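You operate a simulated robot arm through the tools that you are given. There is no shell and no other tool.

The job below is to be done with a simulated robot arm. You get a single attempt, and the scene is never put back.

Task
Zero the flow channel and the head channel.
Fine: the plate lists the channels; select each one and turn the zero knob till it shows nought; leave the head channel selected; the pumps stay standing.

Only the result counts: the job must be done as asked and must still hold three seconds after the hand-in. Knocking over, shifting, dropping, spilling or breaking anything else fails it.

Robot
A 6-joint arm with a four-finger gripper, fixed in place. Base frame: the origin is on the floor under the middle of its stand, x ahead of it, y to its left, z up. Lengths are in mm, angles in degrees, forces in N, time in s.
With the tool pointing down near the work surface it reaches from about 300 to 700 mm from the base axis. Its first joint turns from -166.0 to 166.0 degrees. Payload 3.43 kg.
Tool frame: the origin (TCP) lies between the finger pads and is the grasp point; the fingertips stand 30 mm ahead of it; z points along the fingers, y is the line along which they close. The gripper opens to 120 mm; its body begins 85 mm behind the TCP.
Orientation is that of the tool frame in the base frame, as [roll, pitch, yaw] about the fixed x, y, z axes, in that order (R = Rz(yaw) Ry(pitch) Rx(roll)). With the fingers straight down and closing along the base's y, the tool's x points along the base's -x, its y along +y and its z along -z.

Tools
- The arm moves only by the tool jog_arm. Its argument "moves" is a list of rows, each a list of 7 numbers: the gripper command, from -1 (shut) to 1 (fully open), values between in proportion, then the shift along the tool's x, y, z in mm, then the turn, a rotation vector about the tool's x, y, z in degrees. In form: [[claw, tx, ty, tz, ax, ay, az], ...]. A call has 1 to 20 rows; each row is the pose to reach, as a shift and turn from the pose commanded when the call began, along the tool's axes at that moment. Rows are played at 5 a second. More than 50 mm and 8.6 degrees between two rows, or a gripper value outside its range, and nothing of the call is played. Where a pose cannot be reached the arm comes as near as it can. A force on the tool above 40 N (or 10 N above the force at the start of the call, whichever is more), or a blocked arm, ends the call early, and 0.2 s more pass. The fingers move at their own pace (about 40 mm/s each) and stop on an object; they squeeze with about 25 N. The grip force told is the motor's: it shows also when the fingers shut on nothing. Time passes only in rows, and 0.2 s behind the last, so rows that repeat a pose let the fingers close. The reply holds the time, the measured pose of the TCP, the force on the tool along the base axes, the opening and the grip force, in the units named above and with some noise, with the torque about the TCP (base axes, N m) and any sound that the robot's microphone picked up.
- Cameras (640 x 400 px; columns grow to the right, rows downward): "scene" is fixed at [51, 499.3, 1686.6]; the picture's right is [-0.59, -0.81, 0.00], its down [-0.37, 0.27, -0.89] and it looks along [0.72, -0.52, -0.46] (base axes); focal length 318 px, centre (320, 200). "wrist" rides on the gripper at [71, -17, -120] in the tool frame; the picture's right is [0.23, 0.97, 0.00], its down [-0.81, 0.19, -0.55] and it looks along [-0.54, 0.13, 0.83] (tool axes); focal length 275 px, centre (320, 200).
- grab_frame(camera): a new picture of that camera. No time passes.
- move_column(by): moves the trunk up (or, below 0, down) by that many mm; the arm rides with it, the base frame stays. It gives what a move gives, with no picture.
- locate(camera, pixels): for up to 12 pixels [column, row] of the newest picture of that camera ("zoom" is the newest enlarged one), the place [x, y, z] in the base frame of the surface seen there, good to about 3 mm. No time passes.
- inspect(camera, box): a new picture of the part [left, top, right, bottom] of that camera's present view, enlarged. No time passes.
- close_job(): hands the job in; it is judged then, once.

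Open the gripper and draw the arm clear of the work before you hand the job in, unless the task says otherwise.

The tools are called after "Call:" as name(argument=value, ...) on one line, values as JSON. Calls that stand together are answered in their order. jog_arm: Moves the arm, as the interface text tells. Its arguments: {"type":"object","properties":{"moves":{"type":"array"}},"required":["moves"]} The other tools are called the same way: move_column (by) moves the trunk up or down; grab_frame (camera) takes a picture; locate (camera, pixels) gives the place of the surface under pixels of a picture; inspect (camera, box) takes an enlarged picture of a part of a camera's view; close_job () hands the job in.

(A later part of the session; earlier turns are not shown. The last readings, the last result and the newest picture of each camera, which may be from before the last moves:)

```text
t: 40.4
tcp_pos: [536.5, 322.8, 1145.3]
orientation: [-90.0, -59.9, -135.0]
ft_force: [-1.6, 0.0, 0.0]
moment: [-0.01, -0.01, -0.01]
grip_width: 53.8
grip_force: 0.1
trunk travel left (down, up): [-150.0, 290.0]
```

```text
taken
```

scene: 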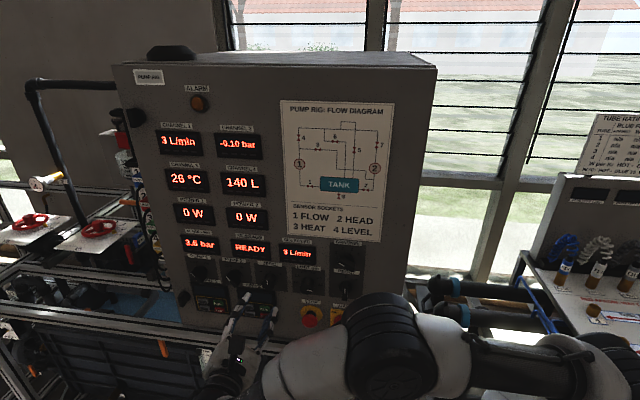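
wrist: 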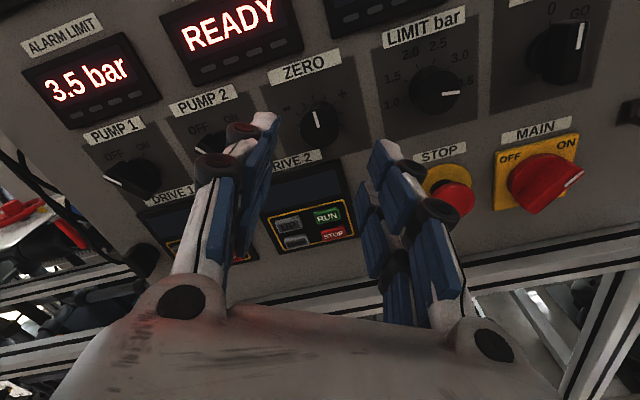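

Standing in front of the ZERO knob, seen at (320, 120) between the fingers. I enlarge and locate its face to centre precisely.

Call:
inspect(camera="wrist", box=[260, 60, 380, 180])

Call:
inspect(camera="wrist", box=[280, 80, 360, 160])

Call:
locate(camera="wrist", pixels=[[320, 120], [320, 128], [310, 128], [330, 128], [320, 138], [320, 112], [303, 128], [338, 128], [290, 110], [350, 110], [320, 145], [320, 105]])

```text
3.33 times, centred on (320, 120) of wrist
```

zoom: 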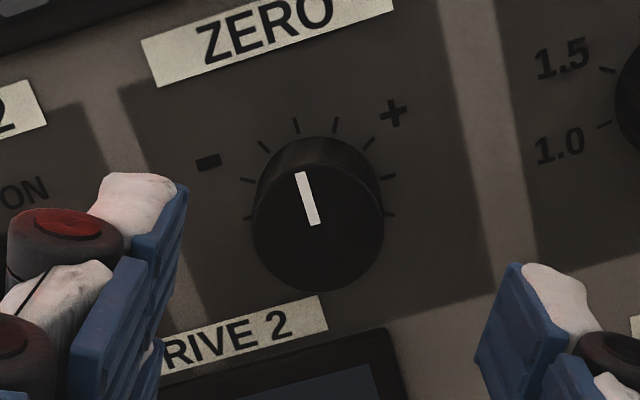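

```text
5.00 times, centred on (320, 120) of wrist
```

zoom: 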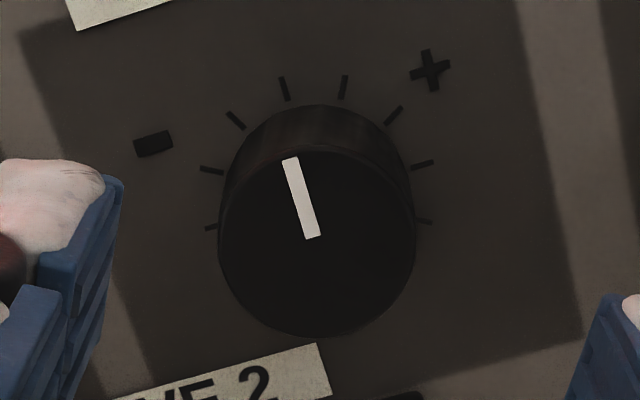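

```text
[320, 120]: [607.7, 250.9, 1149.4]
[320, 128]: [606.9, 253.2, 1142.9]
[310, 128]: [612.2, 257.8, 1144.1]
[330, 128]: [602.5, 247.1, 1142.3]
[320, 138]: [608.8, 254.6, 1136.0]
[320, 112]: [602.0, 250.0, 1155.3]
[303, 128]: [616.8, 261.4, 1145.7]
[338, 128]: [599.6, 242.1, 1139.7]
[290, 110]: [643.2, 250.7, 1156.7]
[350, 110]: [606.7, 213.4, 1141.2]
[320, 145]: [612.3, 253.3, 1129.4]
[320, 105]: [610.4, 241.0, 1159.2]
```

The knob face centre is at about u=-608.7, z=1143, diameter ~32 mm, front 29 mm off. I correct 2.6 mm along -x and advance 90 mm so the tips straddle the knob.

Call:
jog_arm(moves=[[-0.1, -2.6, 0, 0, 0, 0, 0], [-0.1, -2.6, 0, 15, 0, 0, 0], [-0.1, -2.6, 0, 30, 0, 0, 0], [-0.1, -2.6, 0, 45, 0, 0, 0], [-0.1, -2.6, 0, 56, 0, 0, 0], [-0.1, -2.6, 0, 66, 0, 0, 0], [-0.1, -2.6, 0, 75, 0, 0, 0], [-0.1, -2.6, 0, 83, 0, 0, 0], [-0.1, -2.6, 0, 90, 0, 0, 0], [-0.1, -2.6, 0, 90, 0, 0, 0]])

Call:
grab_frame(camera="wrist")

Call:
inspect(camera="scene", box=[150, 120, 380, 330])

```text
t: 42.5
tcp_pos: [600.8, 259.1, 1142.8]
orientation: [-90.0, -60.1, -134.8]
ft_force: [-0.3, -0.4, -0.5]
moment: [-0.01, 0.0, 0.02]
grip_width: 54.0
grip_force: 0.1
trunk travel left (down, up): [-150.0, 290.0]
```

```text
taken
```

wrist: 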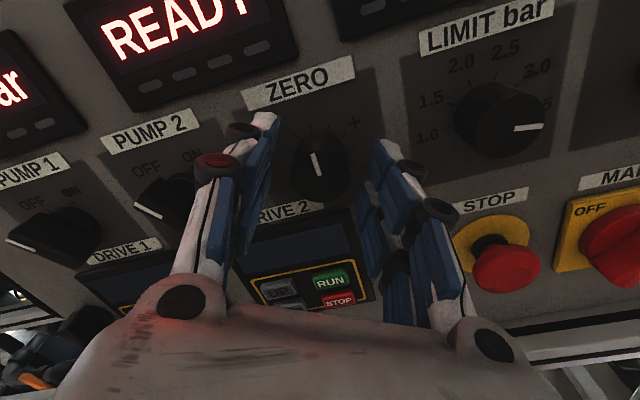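

```text
1.90 times, centred on (265, 225) of scene
```

zoom: 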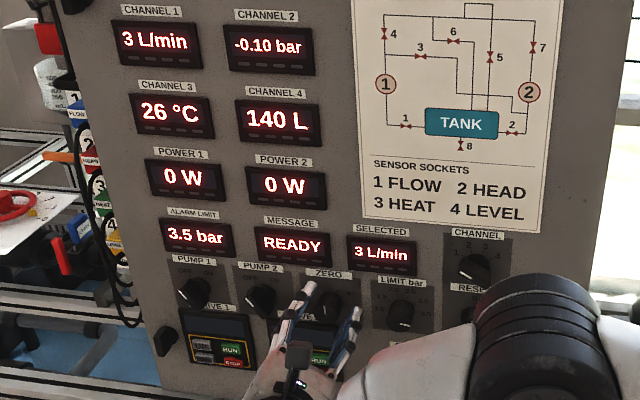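

The knob is between the fingers without contact. I close gently on it.

Call:
jog_arm(moves=[[-0.3, 0, 0, 0, 0, 0, 0], [-0.45, 0, 0, 0, 0, 0, 0], [-0.7, 0, 0, 0, 0, 0, 0], [-0.7, 0, 0, 0, 0, 0, 0], [-0.7, 0, 0, 0, 0, 0, 0]])

Call:
grab_frame(camera="wrist")

Call:
inspect(camera="scene", box=[150, 120, 380, 330])

```text
t: 43.8
tcp_pos: [600.7, 260.3, 1142.6]
orientation: [-90.0, -60.0, -135.1]
ft_force: [-1.7, -1.2, -1.9]
moment: [-0.06, -0.08, -0.18]
grip_width: 30.9
grip_force: 45.3
trunk travel left (down, up): [-150.0, 290.0]
```

```text
taken
```

wrist: 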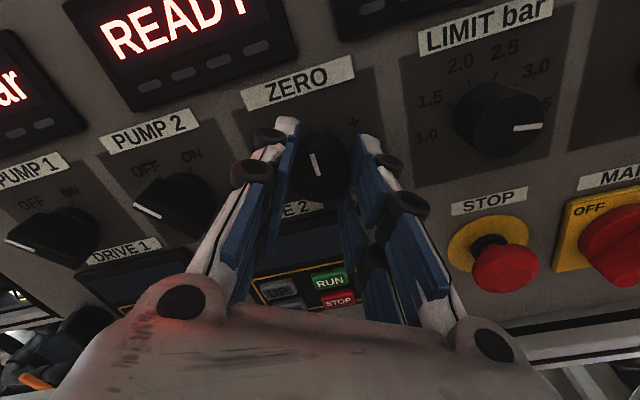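

```text
1.90 times, centred on (265, 225) of scene
```

zoom: 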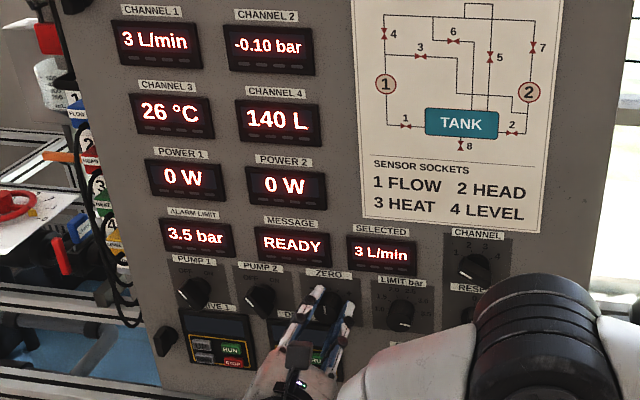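

The knob is held (30.9 mm) and the display still says 3 L/min. I turn counterclockwise by 10° in small steps and read the display.

Call:
jog_arm(moves=[[-0.7, 0, 0, 0, 0, 0, -2.5], [-0.7, 0, 0, 0, 0, 0, -5], [-0.7, 0, 0, 0, 0, 0, -7.5], [-0.7, 0, 0, 0, 0, 0, -10], [-0.7, 0, 0, 0, 0, 0, -10]])

Call:
grab_frame(camera="wrist")

Call:
inspect(camera="scene", box=[150, 120, 380, 330])

```text
t: 45.0
tcp_pos: [601.9, 260.6, 1141.8]
orientation: [-90.2, -70.1, -134.8]
ft_force: [-5.0, -5.7, -8.1]
moment: [0.05, 0.06, -0.38]
grip_width: 31.0
grip_force: 45.1
trunk travel left (down, up): [-150.0, 290.0]
```

```text
taken
```

wrist: 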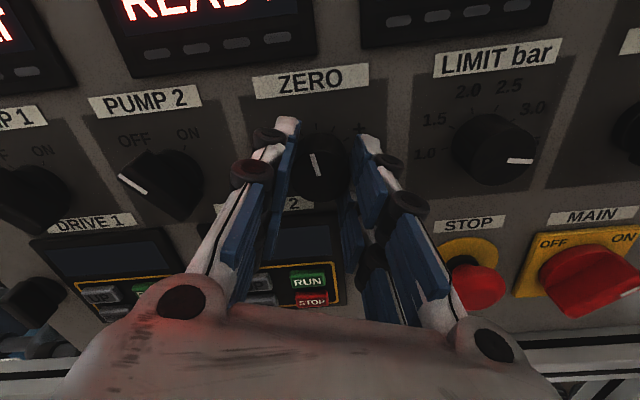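

```text
1.90 times, centred on (265, 225) of scene
```

zoom: 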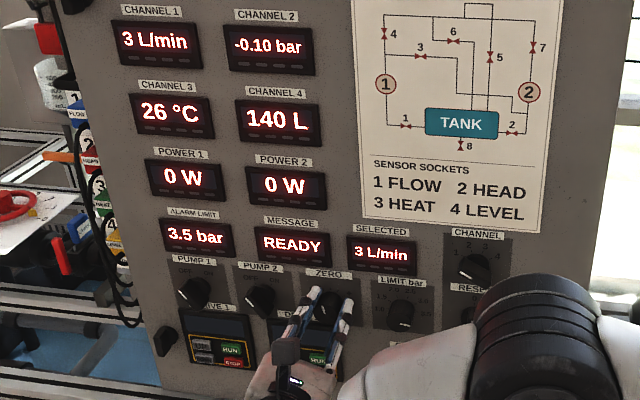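

Still 3 L/min after -10°, and the marker appears to have turned with the gripper. I turn another 10° counterclockwise.

Call:
jog_arm(moves=[[-0.7, 0, 0, 0, 0, 0, -2.5], [-0.7, 0, 0, 0, 0, 0, -5], [-0.7, 0, 0, 0, 0, 0, -7.5], [-0.7, 0, 0, 0, 0, 0, -10], [-0.7, 0, 0, 0, 0, 0, -10]])

Call:
inspect(camera="wrist", box=[240, 50, 400, 210])

Call:
inspect(camera="scene", box=[150, 120, 380, 330])

```text
t: 46.1
tcp_pos: [602.5, 260.0, 1143.1]
orientation: [-90.6, -80.0, -134.5]
ft_force: [-6.8, -9.3, -14.2]
moment: [0.02, 0.03, -0.29]
grip_width: 30.9
grip_force: 45.2
trunk travel left (down, up): [-150.0, 290.0]
```

```text
2.50 times, centred on (320, 130) of wrist
```

zoom: 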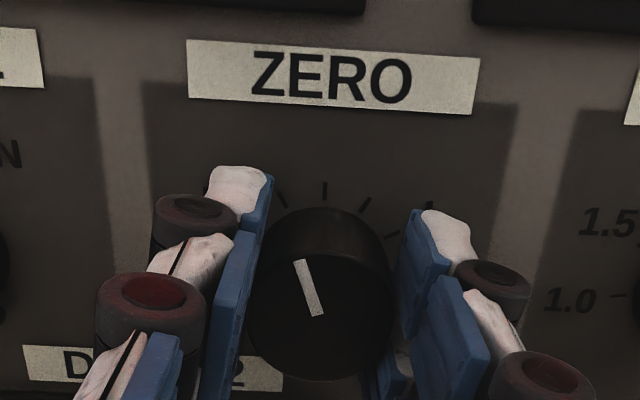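

```text
1.90 times, centred on (265, 225) of scene
```

zoom: 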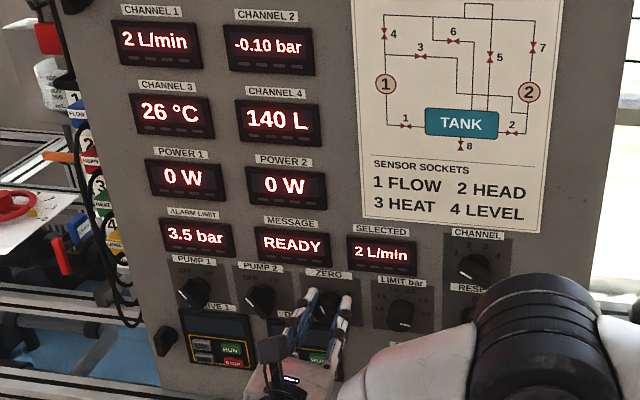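

Now 2 L/min after -20°. Side force is about 18 N, so I ease the tool (-1.2, +1.2 mm) while turning another 10° counterclockwise.

Call:
jog_arm(moves=[[-0.7, -0.6, 0.6, 0, 0, 0, 0], [-0.7, -1.2, 1.2, 0, 0, 0, -2.5], [-0.7, -1.2, 1.2, 0, 0, 0, -5], [-0.7, -1.2, 1.2, 0, 0, 0, -7.5], [-0.7, -1.2, 1.2, 0, 0, 0, -10], [-0.7, -1.2, 1.2, 0, 0, 0, -10]])

Call:
inspect(camera="scene", box=[150, 120, 380, 330])

```text
t: 47.5
tcp_pos: [601.1, 260.6, 1143.1]
orientation: [-126.6, -89.9, -98.4]
ft_force: [0.6, -5.4, -4.2]
moment: [-0.11, -0.12, 0.13]
grip_width: 30.8
grip_force: 45.2
trunk travel left (down, up): [-150.0, 290.0]
```

```text
1.90 times, centred on (265, 225) of scene
```

zoom: 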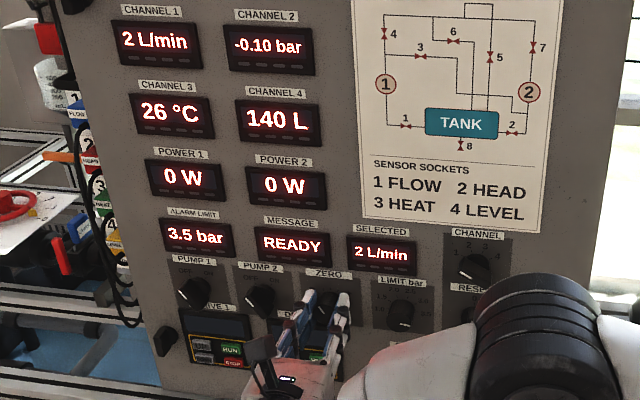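

Force relieved; still 2 L/min at -30°. Another 10° counterclockwise.

Call:
jog_arm(moves=[[-0.7, 0, 0, 0, 0, 0, -2.5], [-0.7, 0, 0, 0, 0, 0, -5], [-0.7, 0, 0, 0, 0, 0, -7.5], [-0.7, 0, 0, 0, 0, 0, -10], [-0.7, 0, 0, 0, 0, 0, -10]])

Call:
inspect(camera="wrist", box=[240, 50, 400, 210])

Call:
inspect(camera="scene", box=[150, 120, 380, 330])

```text
t: 48.8
tcp_pos: [600.7, 259.1, 1143.7]
orientation: [89.8, -80.0, 45.3]
ft_force: [7.3, -3.4, 6.7]
moment: [0.1, 0.14, 0.02]
grip_width: 31.0
grip_force: 45.4
trunk travel left (down, up): [-150.0, 290.0]
```

```text
2.50 times, centred on (320, 130) of wrist
```

zoom: 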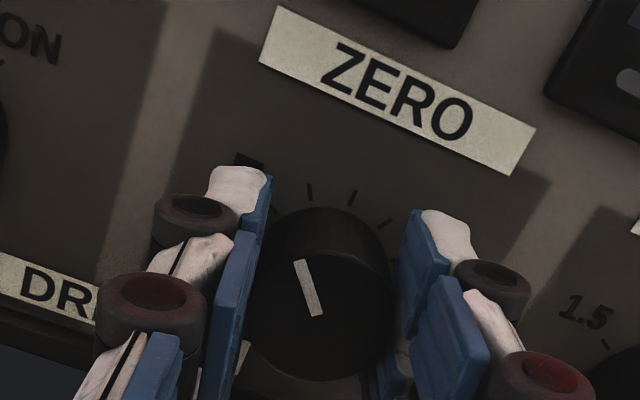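

```text
1.90 times, centred on (265, 225) of scene
```

zoom: 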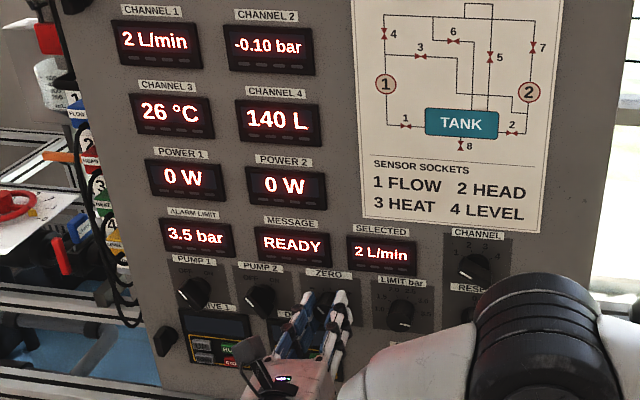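

Still 2 L/min at -40° (marker rotating with the gripper). I go another 15° counterclockwise.

Call:
jog_arm(moves=[[-0.7, 0, 0, 0, 0, 0, -3], [-0.7, 0, 0, 0, 0, 0, -6], [-0.7, 0, 0, 0, 0, 0, -9], [-0.7, 0, 0, 0, 0, 0, -12], [-0.7, 0, 0, 0, 0, 0, -15], [-0.7, 0, 0, 0, 0, 0, -15]])

Call:
inspect(camera="scene", box=[150, 120, 380, 330])

```text
t: 50.1
tcp_pos: [600.6, 258.3, 1143.2]
orientation: [89.8, -65.2, 45.3]
ft_force: [15.1, -0.8, 20.6]
moment: [0.2, 0.23, -0.23]
grip_width: 31.1
grip_force: 45.0
trunk travel left (down, up): [-150.0, 290.0]
```

```text
1.90 times, centred on (265, 225) of scene
```

zoom: 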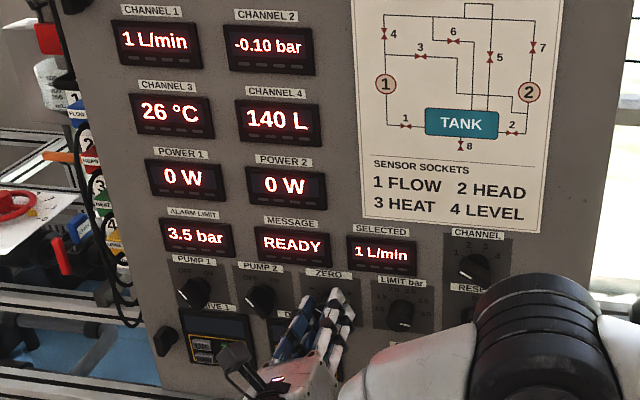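

1 L/min at -55°. About 23 N along tool +x has built up; I ease +1.8 mm x and turn a further 15°.

Call:
jog_arm(moves=[[-0.7, 0.9, 0, 0.3, 0, 0, 0], [-0.7, 1.8, 0, 0.5, 0, 0, -3], [-0.7, 1.8, 0, 0.5, 0, 0, -6], [-0.7, 1.8, 0, 0.5, 0, 0, -9], [-0.7, 1.8, 0, 0.5, 0, 0, -12], [-0.7, 1.8, 0, 0.5, 0, 0, -15], [-0.7, 1.8, 0, 0.5, 0, 0, -15]])

Call:
inspect(camera="scene", box=[150, 120, 380, 330])

```text
t: 51.8
tcp_pos: [601.0, 259.2, 1143.0]
orientation: [90.2, -49.9, 44.8]
ft_force: [-1.2, -5.7, 1.9]
moment: [-0.3, -0.24, 0.32]
grip_width: 31.0
grip_force: 45.2
trunk travel left (down, up): [-150.0, 290.0]
```

```text
1.90 times, centred on (265, 225) of scene
```

zoom: 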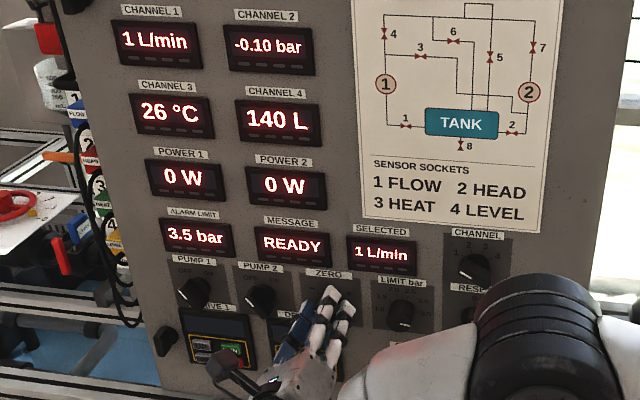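

Still 1 L/min at -70° with force near zero. Another 8° counterclockwise, then look.

Call:
jog_arm(moves=[[-0.7, 0, 0, 0, 0, 0, -2], [-0.7, 0, 0, 0, 0, 0, -4], [-0.7, 0, 0, 0, 0, 0, -6], [-0.7, 0, 0, 0, 0, 0, -8], [-0.7, 0, 0, 0, 0, 0, -8]])

Call:
inspect(camera="scene", box=[150, 120, 380, 330])

```text
t: 53.0
tcp_pos: [601.6, 259.5, 1142.3]
orientation: [90.1, -42.0, 44.9]
ft_force: [-4.6, -4.9, -4.8]
moment: [0.33, 0.35, -0.77]
grip_width: 31.2
grip_force: 45.1
trunk travel left (down, up): [-150.0, 290.0]
```

```text
1.90 times, centred on (265, 225) of scene
```

zoom: 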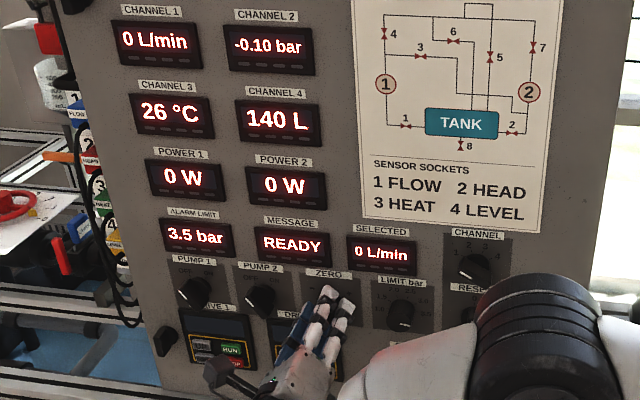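

Both CHANNEL 1 and SELECTED show 0 L/min, the edge being between -70° and -78°. By the ~30°/unit rate the centre is near -89°, so I turn another 10° in 2° steps.

Call:
jog_arm(moves=[[-0.7, 0, 0, 0, 0, 0, -2], [-0.7, 0, 0, 0, 0, 0, -4], [-0.7, 0, 0, 0, 0, 0, -6], [-0.7, 0, 0, 0, 0, 0, -8], [-0.7, 0, 0, 0, 0, 0, -10], [-0.7, 0, 0, 0, 0, 0, -10]])

Call:
inspect(camera="scene", box=[150, 120, 380, 330])

Call:
grab_frame(camera="wrist")

```text
t: 54.4
tcp_pos: [601.0, 260.5, 1142.6]
orientation: [90.1, -31.9, 45.0]
ft_force: [-7.9, -5.8, -11.3]
moment: [0.19, 0.22, 0.09]
grip_width: 30.7
grip_force: 45.3
trunk travel left (down, up): [-150.0, 290.0]
```

```text
1.90 times, centred on (265, 225) of scene
```

zoom: 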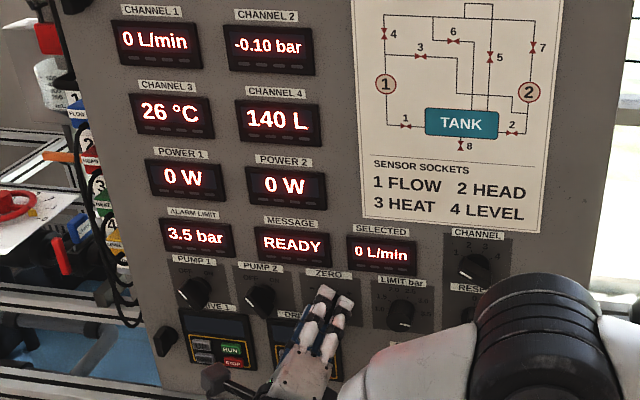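

```text
taken
```

wrist: 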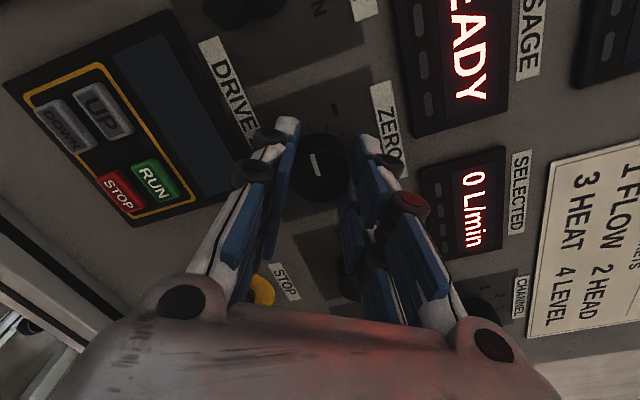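

0 L/min at -88°, near the centre of its band. I ease the side force (-1.3 mm x), open the fingers just to 40 mm to stay clear of the DRIVE 2 box, and back off.

Call:
jog_arm(moves=[[-0.7, -0.6, 0, 0, 0, 0, 0], [-0.7, -1.3, 0, 0, 0, 0, 0], [-0.45, -1.3, 0, 0, 0, 0, 0], [-0.35, -1.3, 0, 0, 0, 0, 0], [-0.35, -1.3, 0, 0, 0, 0, 0], [-0.35, -1.3, 0, -8, 0, 0, 0], [-0.35, -1.3, 0, -18, 0, 0, 0], [-0.35, -1.3, 0, -32, 0, 0, 0], [-0.35, -1.3, 0, -50, 0, 0, 0], [-0.35, -1.3, 0, -70, 0, 0, 0], [-0.35, -1.3, 0, -90, 0, 0, 0], [-0.35, -1.3, 0, -90, 0, 0, 0]])

Call:
inspect(camera="scene", box=[150, 120, 380, 330])

Call:
grab_frame(camera="wrist")

```text
t: 57.0
tcp_pos: [536.9, 323.7, 1143.0]
orientation: [90.1, -32.0, 45.0]
ft_force: [-0.2, 1.2, -0.7]
moment: [-0.01, 0.01, 0.01]
grip_width: 39.0
grip_force: 0.1
trunk travel left (down, up): [-150.0, 290.0]
```

```text
1.90 times, centred on (265, 225) of scene
```

zoom: 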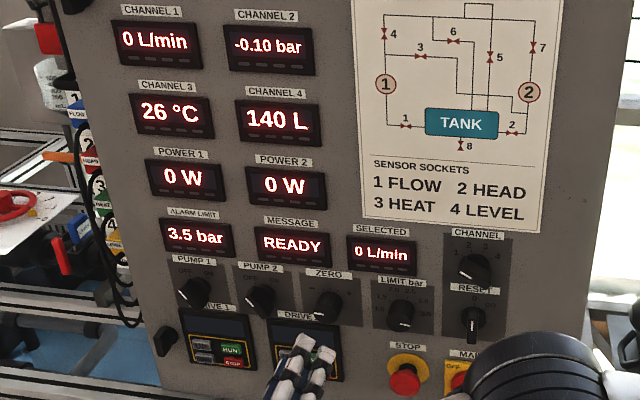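

```text
taken
```

wrist: 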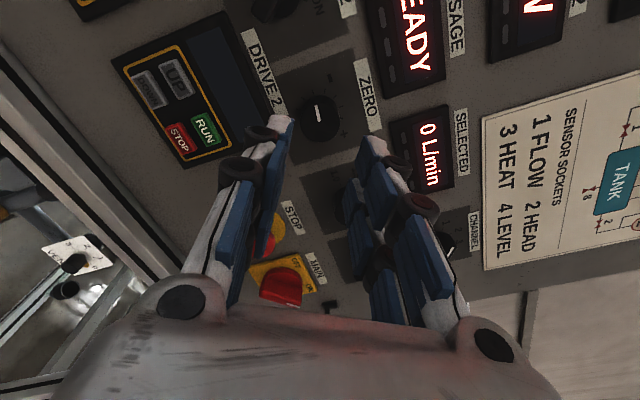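

Flow stays at 0 L/min. I move back in the standoff plane to the channel knob (u≈-420, z≈1225.5) with the tool aligned to the bar at position 1.

Call:
jog_arm(moves=[[-0.333, -11.6, 17, 0, 0, 0, 0], [-0.333, -23.2, 34, 0, 0, 0, 0], [-0.333, -34.8, 51, 0, 0, 0, 0], [-0.333, -46.4, 68, 0, 0, 0, -2], [-0.333, -58, 85, 0, 0, 0, -2], [-0.333, -69.7, 101.9, 0, 0, 0, -2], [-0.333, -81.3, 118.9, 0, 0, 0, -2], [-0.333, -92.9, 135.9, 0, 0, 0, -2], [-0.333, -104.5, 152.9, 0, 0, 0, -2], [-0.333, -116.1, 169.9, 0, 0, 0, -2], [-0.333, -116.1, 169.9, 0, 0, 0, -2]])

Call:
inspect(camera="wrist", box=[240, 50, 400, 200])

Call:
locate(camera="zoom", pixels=[[333, 160], [325, 190], [312, 240]])

```text
t: 59.4
tcp_pos: [400.7, 189.4, 1226.0]
orientation: [90.1, -30.0, 45.0]
ft_force: [-0.3, 0.1, 0.1]
moment: [0.02, 0.0, 0.01]
grip_width: 40.2
grip_force: 0.1
trunk travel left (down, up): [-150.0, 290.0]
```

```text
2.67 times, centred on (320, 125) of wrist
```

zoom: 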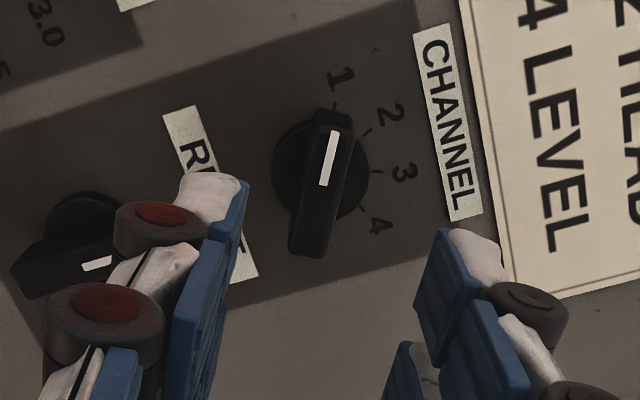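

```text
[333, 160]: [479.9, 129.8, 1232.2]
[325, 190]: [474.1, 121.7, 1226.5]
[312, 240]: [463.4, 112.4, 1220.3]
```

The bar at position 1 is centred between the fingers (bar centre about (321, 195) in the zoom). I advance 86 mm along the tool axis.

Call:
jog_arm(moves=[[-0.333, 0, 0, 15, 0, 0, 0], [-0.333, 0, 0, 30, 0, 0, 0], [-0.333, 0, 0, 45, 0, 0, 0], [-0.333, 0, 0, 56, 0, 0, 0], [-0.333, 0, 0, 66, 0, 0, 0], [-0.333, 0, 0, 74, 0, 0, 0], [-0.333, 0, 0, 80, 0, 0, 0], [-0.333, 0, 0, 86, 0, 0, 0], [-0.333, 0, 0, 86, 0, 0, 0]])

Call:
grab_frame(camera="wrist")

```text
t: 61.4
tcp_pos: [464.0, 130.0, 1225.7]
orientation: [89.9, -30.1, 45.0]
ft_force: [0.8, 0.1, 1.9]
moment: [0.0, 0.01, 0.0]
grip_width: 40.2
grip_force: 0.1
trunk travel left (down, up): [-150.0, 290.0]
```

```text
taken
```

wrist: 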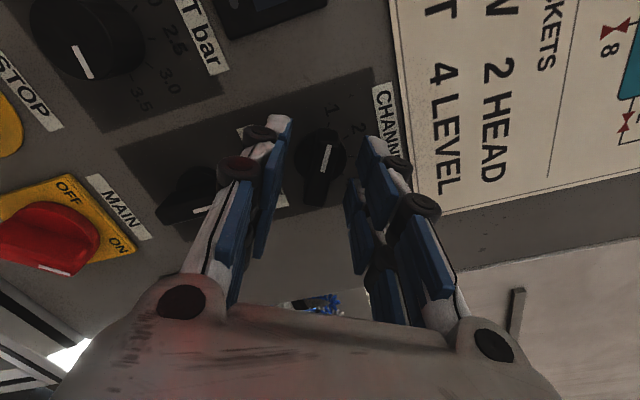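

The fingers straddle the bar at (322, 165) with no contact. I close on it and turn 20° clockwise as a first half, checking force.

Call:
jog_arm(moves=[[-0.6, 0, 0, 0, 0, 0, 0], [-0.75, 0, 0, 0, 0, 0, 0], [-1, 0, 0, 0, 0, 0, 0], [-1, 0, 0, 0, 0, 0, 0], [-1, 0, 0, 0, 0, 0, 0], [-1, 0, 0, 0, 0, 0, 5], [-1, 0, 0, 0, 0, 0, 10], [-1, 0, 0, 0, 0, 0, 15], [-1, 0, 0, 0, 0, 0, 20]])

```text
t: 63.4
tcp_pos: [464.1, 129.6, 1225.7]
orientation: [89.9, -50.1, 45.2]
ft_force: [-1.1, 4.5, 4.0]
moment: [0.54, 0.56, -0.55]
grip_width: 13.2
grip_force: 45.3
trunk travel left (down, up): [-150.0, 290.0]
```

Grip is 13.2 mm and forces are small. I turn the remaining 20° clockwise to position 2.

Call:
jog_arm(moves=[[-1, 0, 0, 0, 0, 0, 5], [-1, 0, 0, 0, 0, 0, 10], [-1, 0, 0, 0, 0, 0, 15], [-1, 0, 0, 0, 0, 0, 20], [-1, 0, 0, 0, 0, 0, 20]])

Call:
inspect(camera="scene", box=[150, 120, 380, 330])

Call:
grab_frame(camera="wrist")

```text
t: 64.5
tcp_pos: [463.5, 129.5, 1226.3]
orientation: [89.8, -70.2, 45.3]
ft_force: [3.3, 2.3, 8.8]
moment: [0.05, 0.06, 0.01]
grip_width: 12.8
grip_force: 45.0
trunk travel left (down, up): [-150.0, 290.0]
```

```text
1.90 times, centred on (265, 225) of scene
```

zoom: 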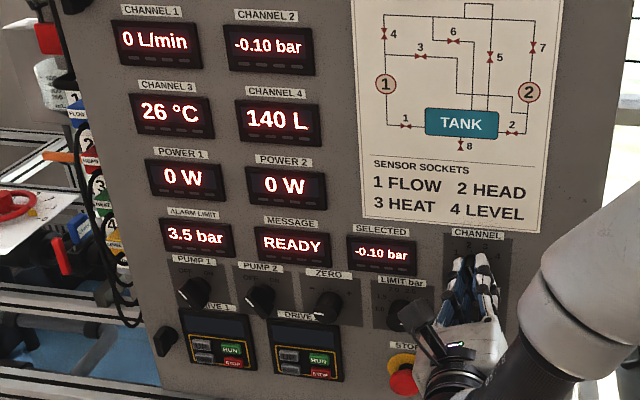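

```text
taken
```

wrist: 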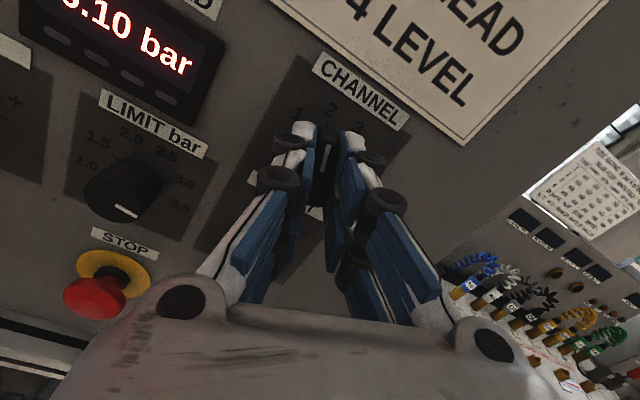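

SELECTED now shows -0.10 bar and CHANNEL 1 stays at 0 L/min. I release the selector and back off.

Call:
jog_arm(moves=[[-0.7, 0, 0, 0, 0, 0, 0], [-0.5, 0, 0, 0, 0, 0, 0], [-0.333, 0, 0, 0, 0, 0, 0], [-0.333, 0, 0, 0, 0, 0, 0], [-0.333, 0, 0, 0, 0, 0, 0], [-0.333, 0, 0, -15, 0, 0, 0], [-0.333, 0, 0, -30, 0, 0, 0], [-0.333, 0, 0, -50, 0, 0, 0], [-0.333, 0, 0, -70, 0, 0, 0], [-0.333, 0, 0, -86, 0, 0, 0], [-0.333, 0, 0, -86, 0, 0, 0]])

Call:
grab_frame(camera="wrist")

Call:
inspect(camera="scene", box=[150, 120, 380, 330])

```text
t: 67.0
tcp_pos: [404.2, 189.9, 1225.8]
orientation: [90.0, -70.0, 45.0]
ft_force: [0.2, -0.2, 1.0]
moment: [0.02, 0.01, 0.0]
grip_width: 40.3
grip_force: 0.1
trunk travel left (down, up): [-150.0, 290.0]
```

```text
taken
```

wrist: 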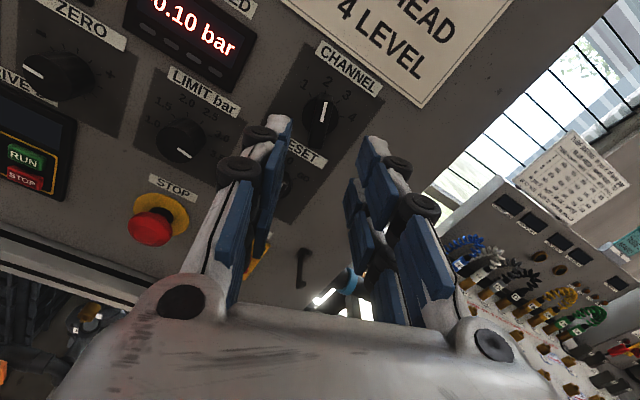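

```text
1.90 times, centred on (265, 225) of scene
```

zoom: 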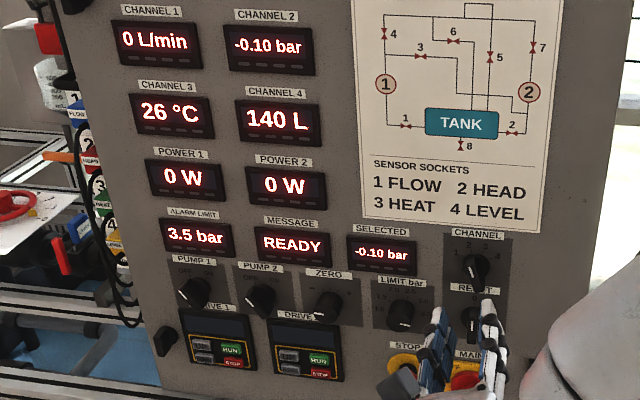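

Selector rests at 2 with -0.10 bar selected and flow at 0. I return to the ZERO knob's standoff (u≈-608.7, z≈1143), rolling +20° so tool x points up.

Call:
jog_arm(moves=[[-0.1, -1.1, -17.1, 0, 0, 0, 0], [-0.1, -2.2, -34.3, 0, 0, 0, 0], [-0.1, -3.3, -51.4, 0, 0, 0, 2], [-0.1, -4.4, -68.5, 0, 0, 0, 4], [-0.1, -5.5, -85.6, 0, 0, 0, 6], [-0.1, -6.7, -102.8, 0, 0, 0, 8], [-0.1, -7.8, -119.9, 0, 0, 0, 11], [-0.1, -8.9, -137, 0, 0, 0, 14], [-0.1, -10, -154.1, 0, 0, 0, 17], [-0.1, -11.1, -171.3, 0, 0, 0, 20], [-0.1, -12.2, -188.4, 0, 0, 0, 20], [-0.1, -13.3, -205.5, 0, 0, 0, 20], [-0.1, -13.3, -205.5, 0, 0, 0, 20]])

Call:
inspect(camera="wrist", box=[280, 80, 360, 160])

Call:
grab_frame(camera="wrist")

```text
t: 69.8
tcp_pos: [537.2, 322.9, 1143.2]
orientation: [-120.4, -90.0, -104.4]
ft_force: [0.8, 0.0, 0.0]
moment: [0.0, 0.0, -0.01]
grip_width: 53.8
grip_force: 0.1
trunk travel left (down, up): [-150.0, 290.0]
```

```text
5.00 times, centred on (320, 120) of wrist
```

zoom: 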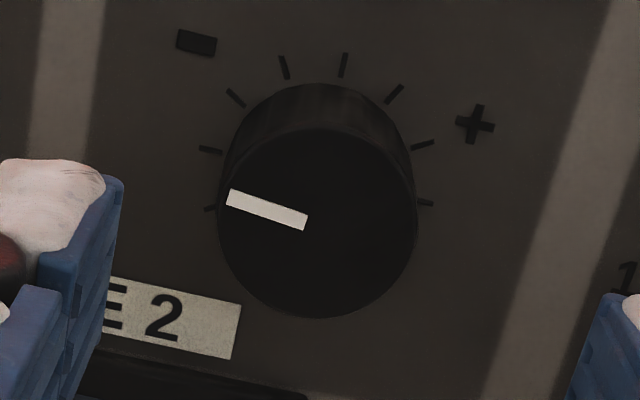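

```text
taken
```

wrist: 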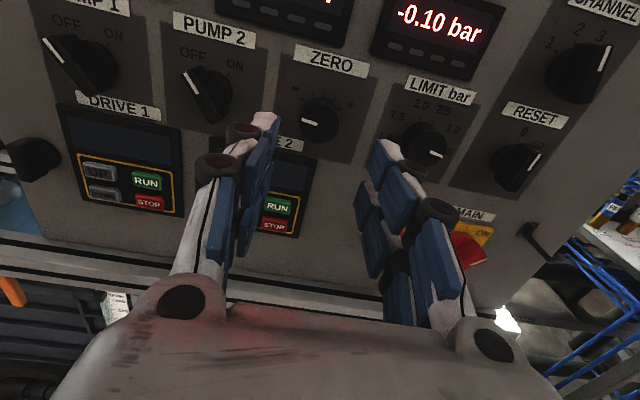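

The knob face is centred under the tool axis within 1 mm (zoom centre about (316, 223)). I advance 90 mm and close on it.

Call:
jog_arm(moves=[[-0.1, 0, -0.6, 15, 0, 0, 0], [-0.1, 0, -0.6, 30, 0, 0, 0], [-0.1, 0, -0.6, 45, 0, 0, 0], [-0.1, 0, -0.6, 56, 0, 0, 0], [-0.1, 0, -0.6, 66, 0, 0, 0], [-0.1, 0, -0.6, 75, 0, 0, 0], [-0.1, 0, -0.6, 83, 0, 0, 0], [-0.1, 0, -0.6, 90, 0, 0, 0], [-0.1, 0, -0.6, 90, 0, 0, 0]])

Call:
grab_frame(camera="wrist")

```text
t: 71.8
tcp_pos: [599.6, 259.7, 1142.2]
orientation: [-96.0, -90.0, -128.8]
ft_force: [-0.8, -0.5, 1.2]
moment: [-0.01, -0.01, -0.01]
grip_width: 53.9
grip_force: 0.0
trunk travel left (down, up): [-150.0, 290.0]
```

```text
taken
```

wrist: 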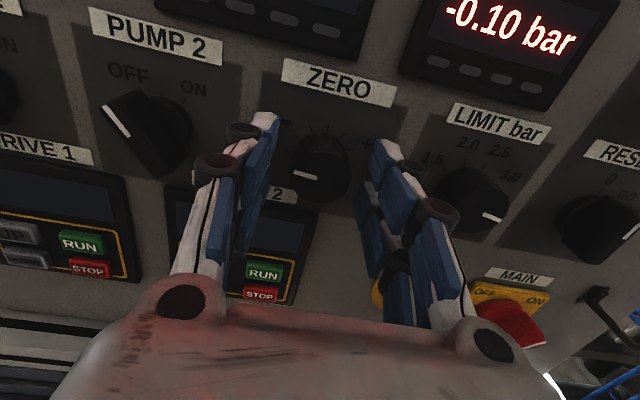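

The knob at (320, 170) is between the fingers, no contact. I close and turn 10° clockwise, then read the display.

Call:
jog_arm(moves=[[-0.3, 0, 0, 0, 0, 0, 0], [-0.45, 0, 0, 0, 0, 0, 0], [-0.7, 0, 0, 0, 0, 0, 0], [-0.7, 0, 0, 0, 0, 0, 0], [-0.7, 0, 0, 0, 0, 0, 0], [-0.7, 0, 0, 0, 0, 0, 2.5], [-0.7, 0, 0, 0, 0, 0, 5], [-0.7, 0, 0, 0, 0, 0, 7.5], [-0.7, 0, 0, 0, 0, 0, 10], [-0.7, 0, 0, 0, 0, 0, 10]])

Call:
inspect(camera="scene", box=[150, 120, 380, 330])

Call:
grab_frame(camera="wrist")

```text
t: 74.0
tcp_pos: [601.2, 259.0, 1143.5]
orientation: [-90.0, -79.9, -135.0]
ft_force: [5.5, -2.7, 4.5]
moment: [0.19, 0.17, -0.07]
grip_width: 31.0
grip_force: 45.0
trunk travel left (down, up): [-150.0, 290.0]
```

```text
1.90 times, centred on (265, 225) of scene
```

zoom: 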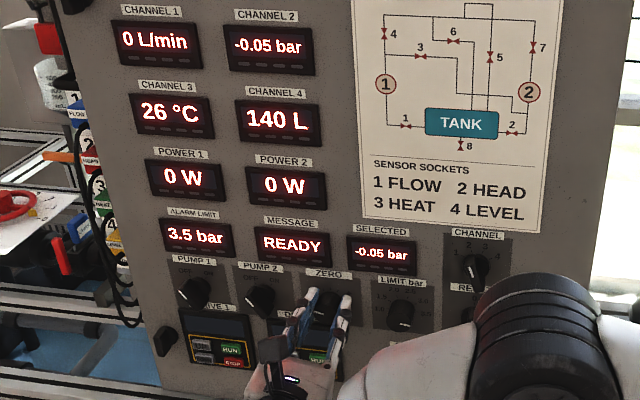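

```text
taken
```

wrist: 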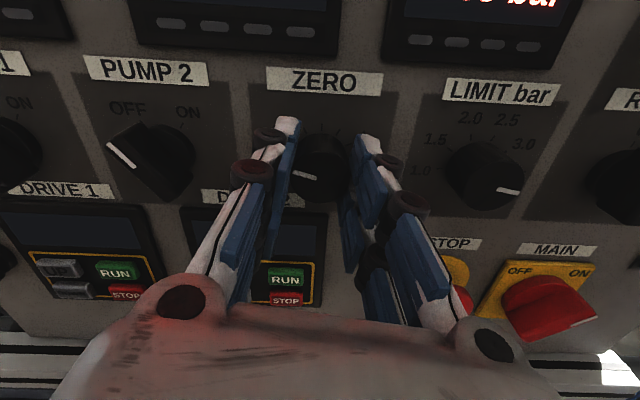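

-0.05 bar after +10°. I continue 5° clockwise.

Call:
jog_arm(moves=[[-0.7, 0, 0, 0, 0, 0, 2.5], [-0.7, 0, 0, 0, 0, 0, 5], [-0.7, 0, 0, 0, 0, 0, 5]])

Call:
inspect(camera="scene", box=[150, 120, 380, 330])

```text
t: 74.8
tcp_pos: [601.4, 259.8, 1142.0]
orientation: [-89.9, -74.9, -135.0]
ft_force: [10.8, -1.7, 10.2]
moment: [-0.12, -0.1, 0.03]
grip_width: 30.8
grip_force: 44.9
trunk travel left (down, up): [-150.0, 290.0]
```

```text
1.90 times, centred on (265, 225) of scene
```

zoom: 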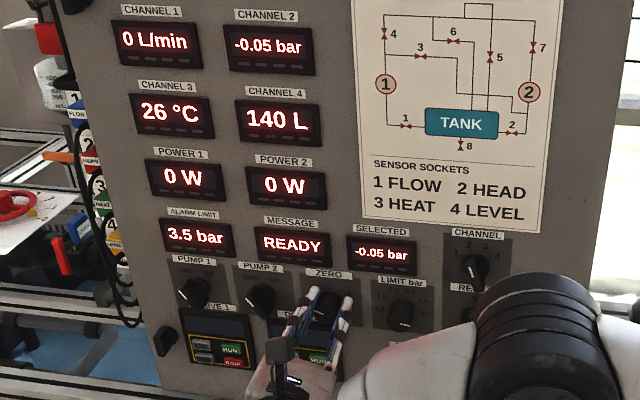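

Display steps in 0.05 bar; still -0.05 at +15°. I turn another 5° clockwise with a slight ease for the side force.

Call:
jog_arm(moves=[[-0.7, 0.7, -0.7, 0.4, 0, 0, 2.5], [-0.7, 0.7, -0.7, 0.4, 0, 0, 5], [-0.7, 0.7, -0.7, 0.4, 0, 0, 5]])

Call:
inspect(camera="scene", box=[150, 120, 380, 330])

```text
t: 75.5
tcp_pos: [599.7, 258.9, 1142.5]
orientation: [-90.1, -70.0, -134.8]
ft_force: [4.1, -2.1, 1.9]
moment: [-0.68, -0.69, -0.02]
grip_width: 31.1
grip_force: 44.7
trunk travel left (down, up): [-150.0, 290.0]
```

```text
1.90 times, centred on (265, 225) of scene
```

zoom: 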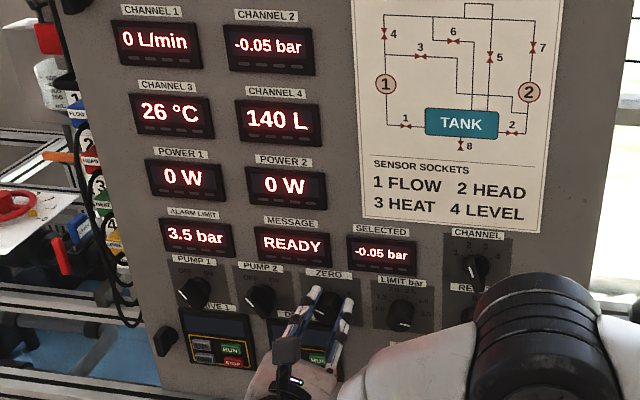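

Still -0.05 bar at +20°. Another 5° clockwise.

Call:
jog_arm(moves=[[-0.7, 0, 0, 0, 0, 0, 2.5], [-0.7, 0, 0, 0, 0, 0, 5], [-0.7, 0, 0, 0, 0, 0, 5]])

Call:
inspect(camera="scene", box=[150, 120, 380, 330])

```text
t: 76.3
tcp_pos: [601.5, 259.6, 1143.2]
orientation: [-90.2, -65.0, -134.8]
ft_force: [-0.2, -3.8, 0.4]
moment: [0.2, 0.26, -0.03]
grip_width: 30.9
grip_force: 44.6
trunk travel left (down, up): [-150.0, 290.0]
```

```text
1.90 times, centred on (265, 225) of scene
```

zoom: 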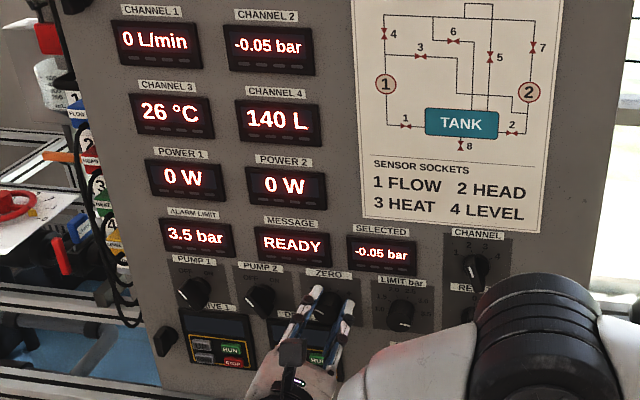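

Still -0.05 at +25°, force near zero. I turn another 6° clockwise.

Call:
jog_arm(moves=[[-0.7, 0, 0, 0, 0, 0, 2], [-0.7, 0, 0, 0, 0, 0, 4], [-0.7, 0, 0, 0, 0, 0, 6], [-0.7, 0, 0, 0, 0, 0, 6]])

Call:
inspect(camera="scene", box=[150, 120, 380, 330])

```text
t: 77.3
tcp_pos: [602.0, 259.1, 1143.3]
orientation: [-90.1, -59.0, -135.0]
ft_force: [-5.8, -3.7, -9.3]
moment: [0.15, 0.16, -0.1]
grip_width: 31.0
grip_force: 45.1
trunk travel left (down, up): [-150.0, 290.0]
```

```text
1.90 times, centred on (265, 225) of scene
```

zoom: 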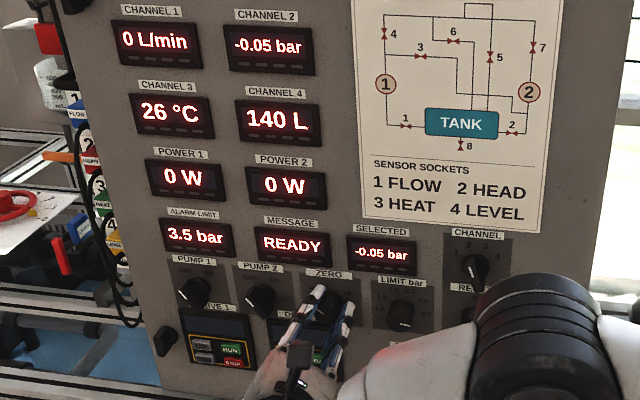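

Still -0.05 at +31°. Another 6° clockwise with a small ease along +y.

Call:
jog_arm(moves=[[-0.7, -0.3, 0.8, 0, 0, 0, 2], [-0.7, -0.3, 0.8, 0, 0, 0, 4], [-0.7, -0.3, 0.8, 0, 0, 0, 6], [-0.7, -0.3, 0.8, 0, 0, 0, 6]])

Call:
inspect(camera="scene", box=[150, 120, 380, 330])

```text
t: 78.3
tcp_pos: [602.1, 260.3, 1143.2]
orientation: [-90.0, -53.0, -134.8]
ft_force: [-6.3, -2.2, -8.7]
moment: [0.35, 0.3, 0.12]
grip_width: 30.9
grip_force: 45.0
trunk travel left (down, up): [-150.0, 290.0]
```

```text
1.90 times, centred on (265, 225) of scene
```

zoom: 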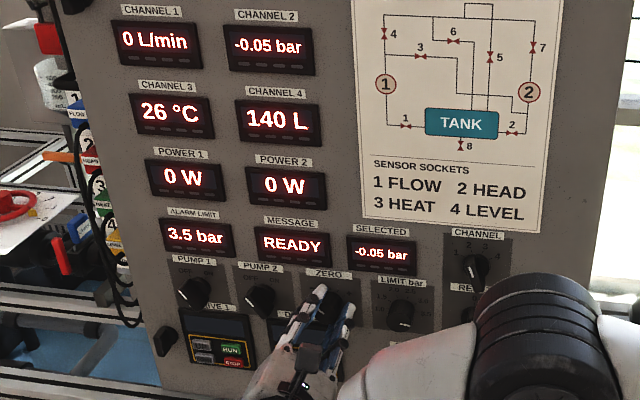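

Still -0.05 at +37°. I turn 6° more and check in the wrist view that the knob marker follows.

Call:
jog_arm(moves=[[-0.7, 0, 0.5, 0, 0, 0, 2], [-0.7, 0, 0.5, 0, 0, 0, 4], [-0.7, 0, 0.5, 0, 0, 0, 6], [-0.7, 0, 0.5, 0, 0, 0, 6]])

Call:
inspect(camera="scene", box=[150, 120, 380, 330])

Call:
inspect(camera="wrist", box=[240, 50, 400, 210])

```text
t: 79.3
tcp_pos: [601.7, 259.7, 1143.9]
orientation: [-90.0, -46.9, -135.1]
ft_force: [1.7, -0.8, -3.2]
moment: [0.09, 0.09, 0.25]
grip_width: 31.1
grip_force: 45.4
trunk travel left (down, up): [-150.0, 290.0]
```

```text
1.90 times, centred on (265, 225) of scene
```

zoom: 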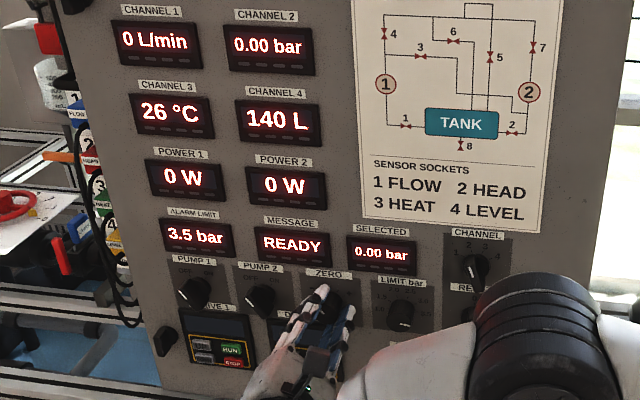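

```text
2.50 times, centred on (320, 130) of wrist
```

zoom: 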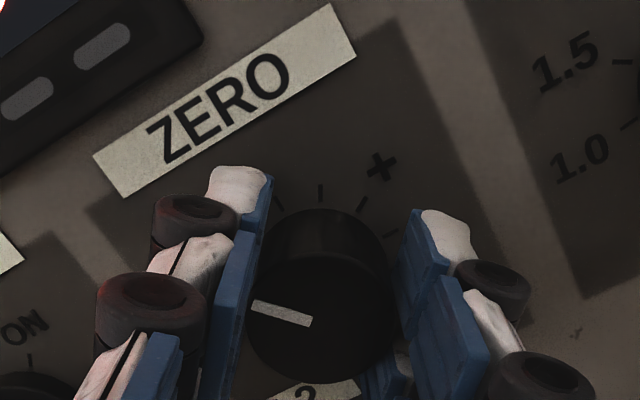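

0.00 bar at +43° (edge between 37° and 43°), flow still 0. I turn about 11° more to sit near the middle of the zero band.

Call:
jog_arm(moves=[[-0.7, 0, 0, 0, 0, 0, 2], [-0.7, 0, 0, 0, 0, 0, 4], [-0.7, 0, 0, 0, 0, 0, 6], [-0.7, 0, 0, 0, 0, 0, 8], [-0.7, 0, 0, 0, 0, 0, 10], [-0.7, 0, 0, 0, 0, 0, 11], [-0.7, 0, 0, 0, 0, 0, 11]])

Call:
inspect(camera="scene", box=[150, 120, 380, 330])

```text
t: 81.0
tcp_pos: [601.7, 260.6, 1142.8]
orientation: [-89.8, -35.9, -134.9]
ft_force: [6.6, -2.6, 8.7]
moment: [0.04, 0.03, 0.05]
grip_width: 30.9
grip_force: 45.2
trunk travel left (down, up): [-150.0, 290.0]
```

```text
1.90 times, centred on (265, 225) of scene
```

zoom: 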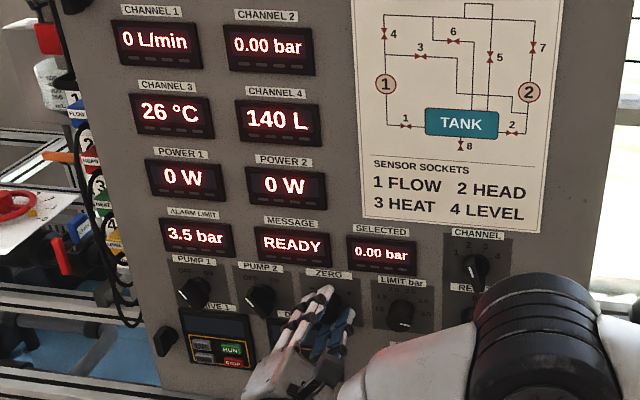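

0.00 bar holds at +54°. I open to 40 mm and withdraw straight back.

Call:
jog_arm(moves=[[-0.45, 0, 0, 0, 0, 0, 0], [-0.35, 0, 0, 0, 0, 0, 0], [-0.35, 0, 0, 0, 0, 0, 0], [-0.35, 0, 0, 0, 0, 0, 0], [-0.35, 0, 0, -8, 0, 0, 0], [-0.35, 0, 0, -18, 0, 0, 0], [-0.35, 0, 0, -32, 0, 0, 0], [-0.35, 0, 0, -50, 0, 0, 0], [-0.35, 0, 0, -70, 0, 0, 0], [-0.35, 0, 0, -100, 0, 0, 0], [-0.2, 0, 0, -130, 0, 0, 0], [0.2, 0, 0, -150, 0, 0, 0], [0.2, 0, 0, -150, 0, 0, 0]])

Call:
grab_frame(camera="scene")

Call:
inspect(camera="scene", box=[150, 120, 380, 330])

Call:
grab_frame(camera="wrist")

```text
t: 83.8
tcp_pos: [495.3, 366.0, 1142.8]
orientation: [-90.1, -36.0, -134.9]
ft_force: [0.2, -0.7, -0.8]
moment: [0.0, 0.01, -0.01]
grip_width: 72.1
grip_force: 0.1
trunk travel left (down, up): [-150.0, 290.0]
```

```text
taken
```

scene: 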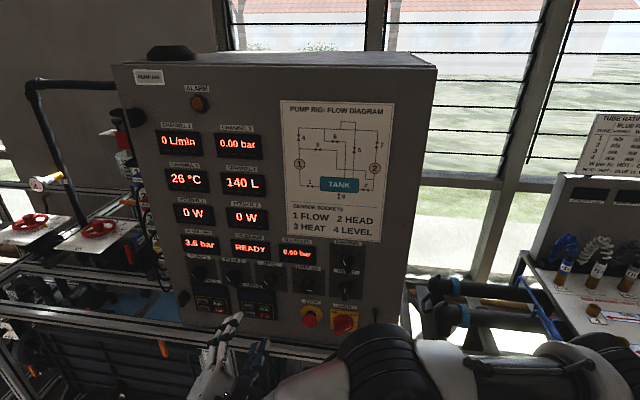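

```text
1.90 times, centred on (265, 225) of scene
```

zoom: 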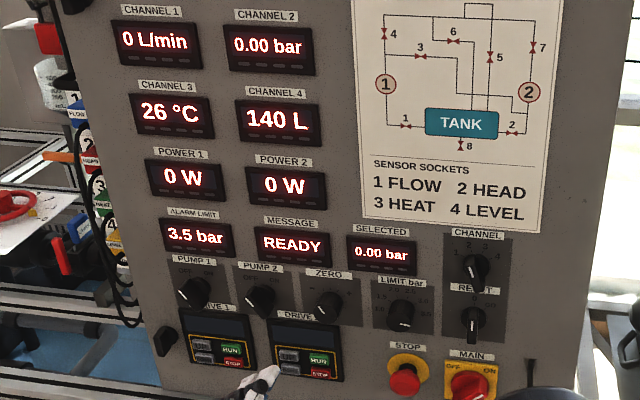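

```text
taken
```

wrist: 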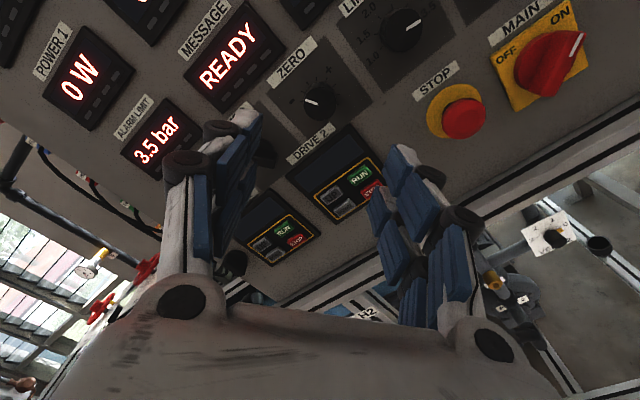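

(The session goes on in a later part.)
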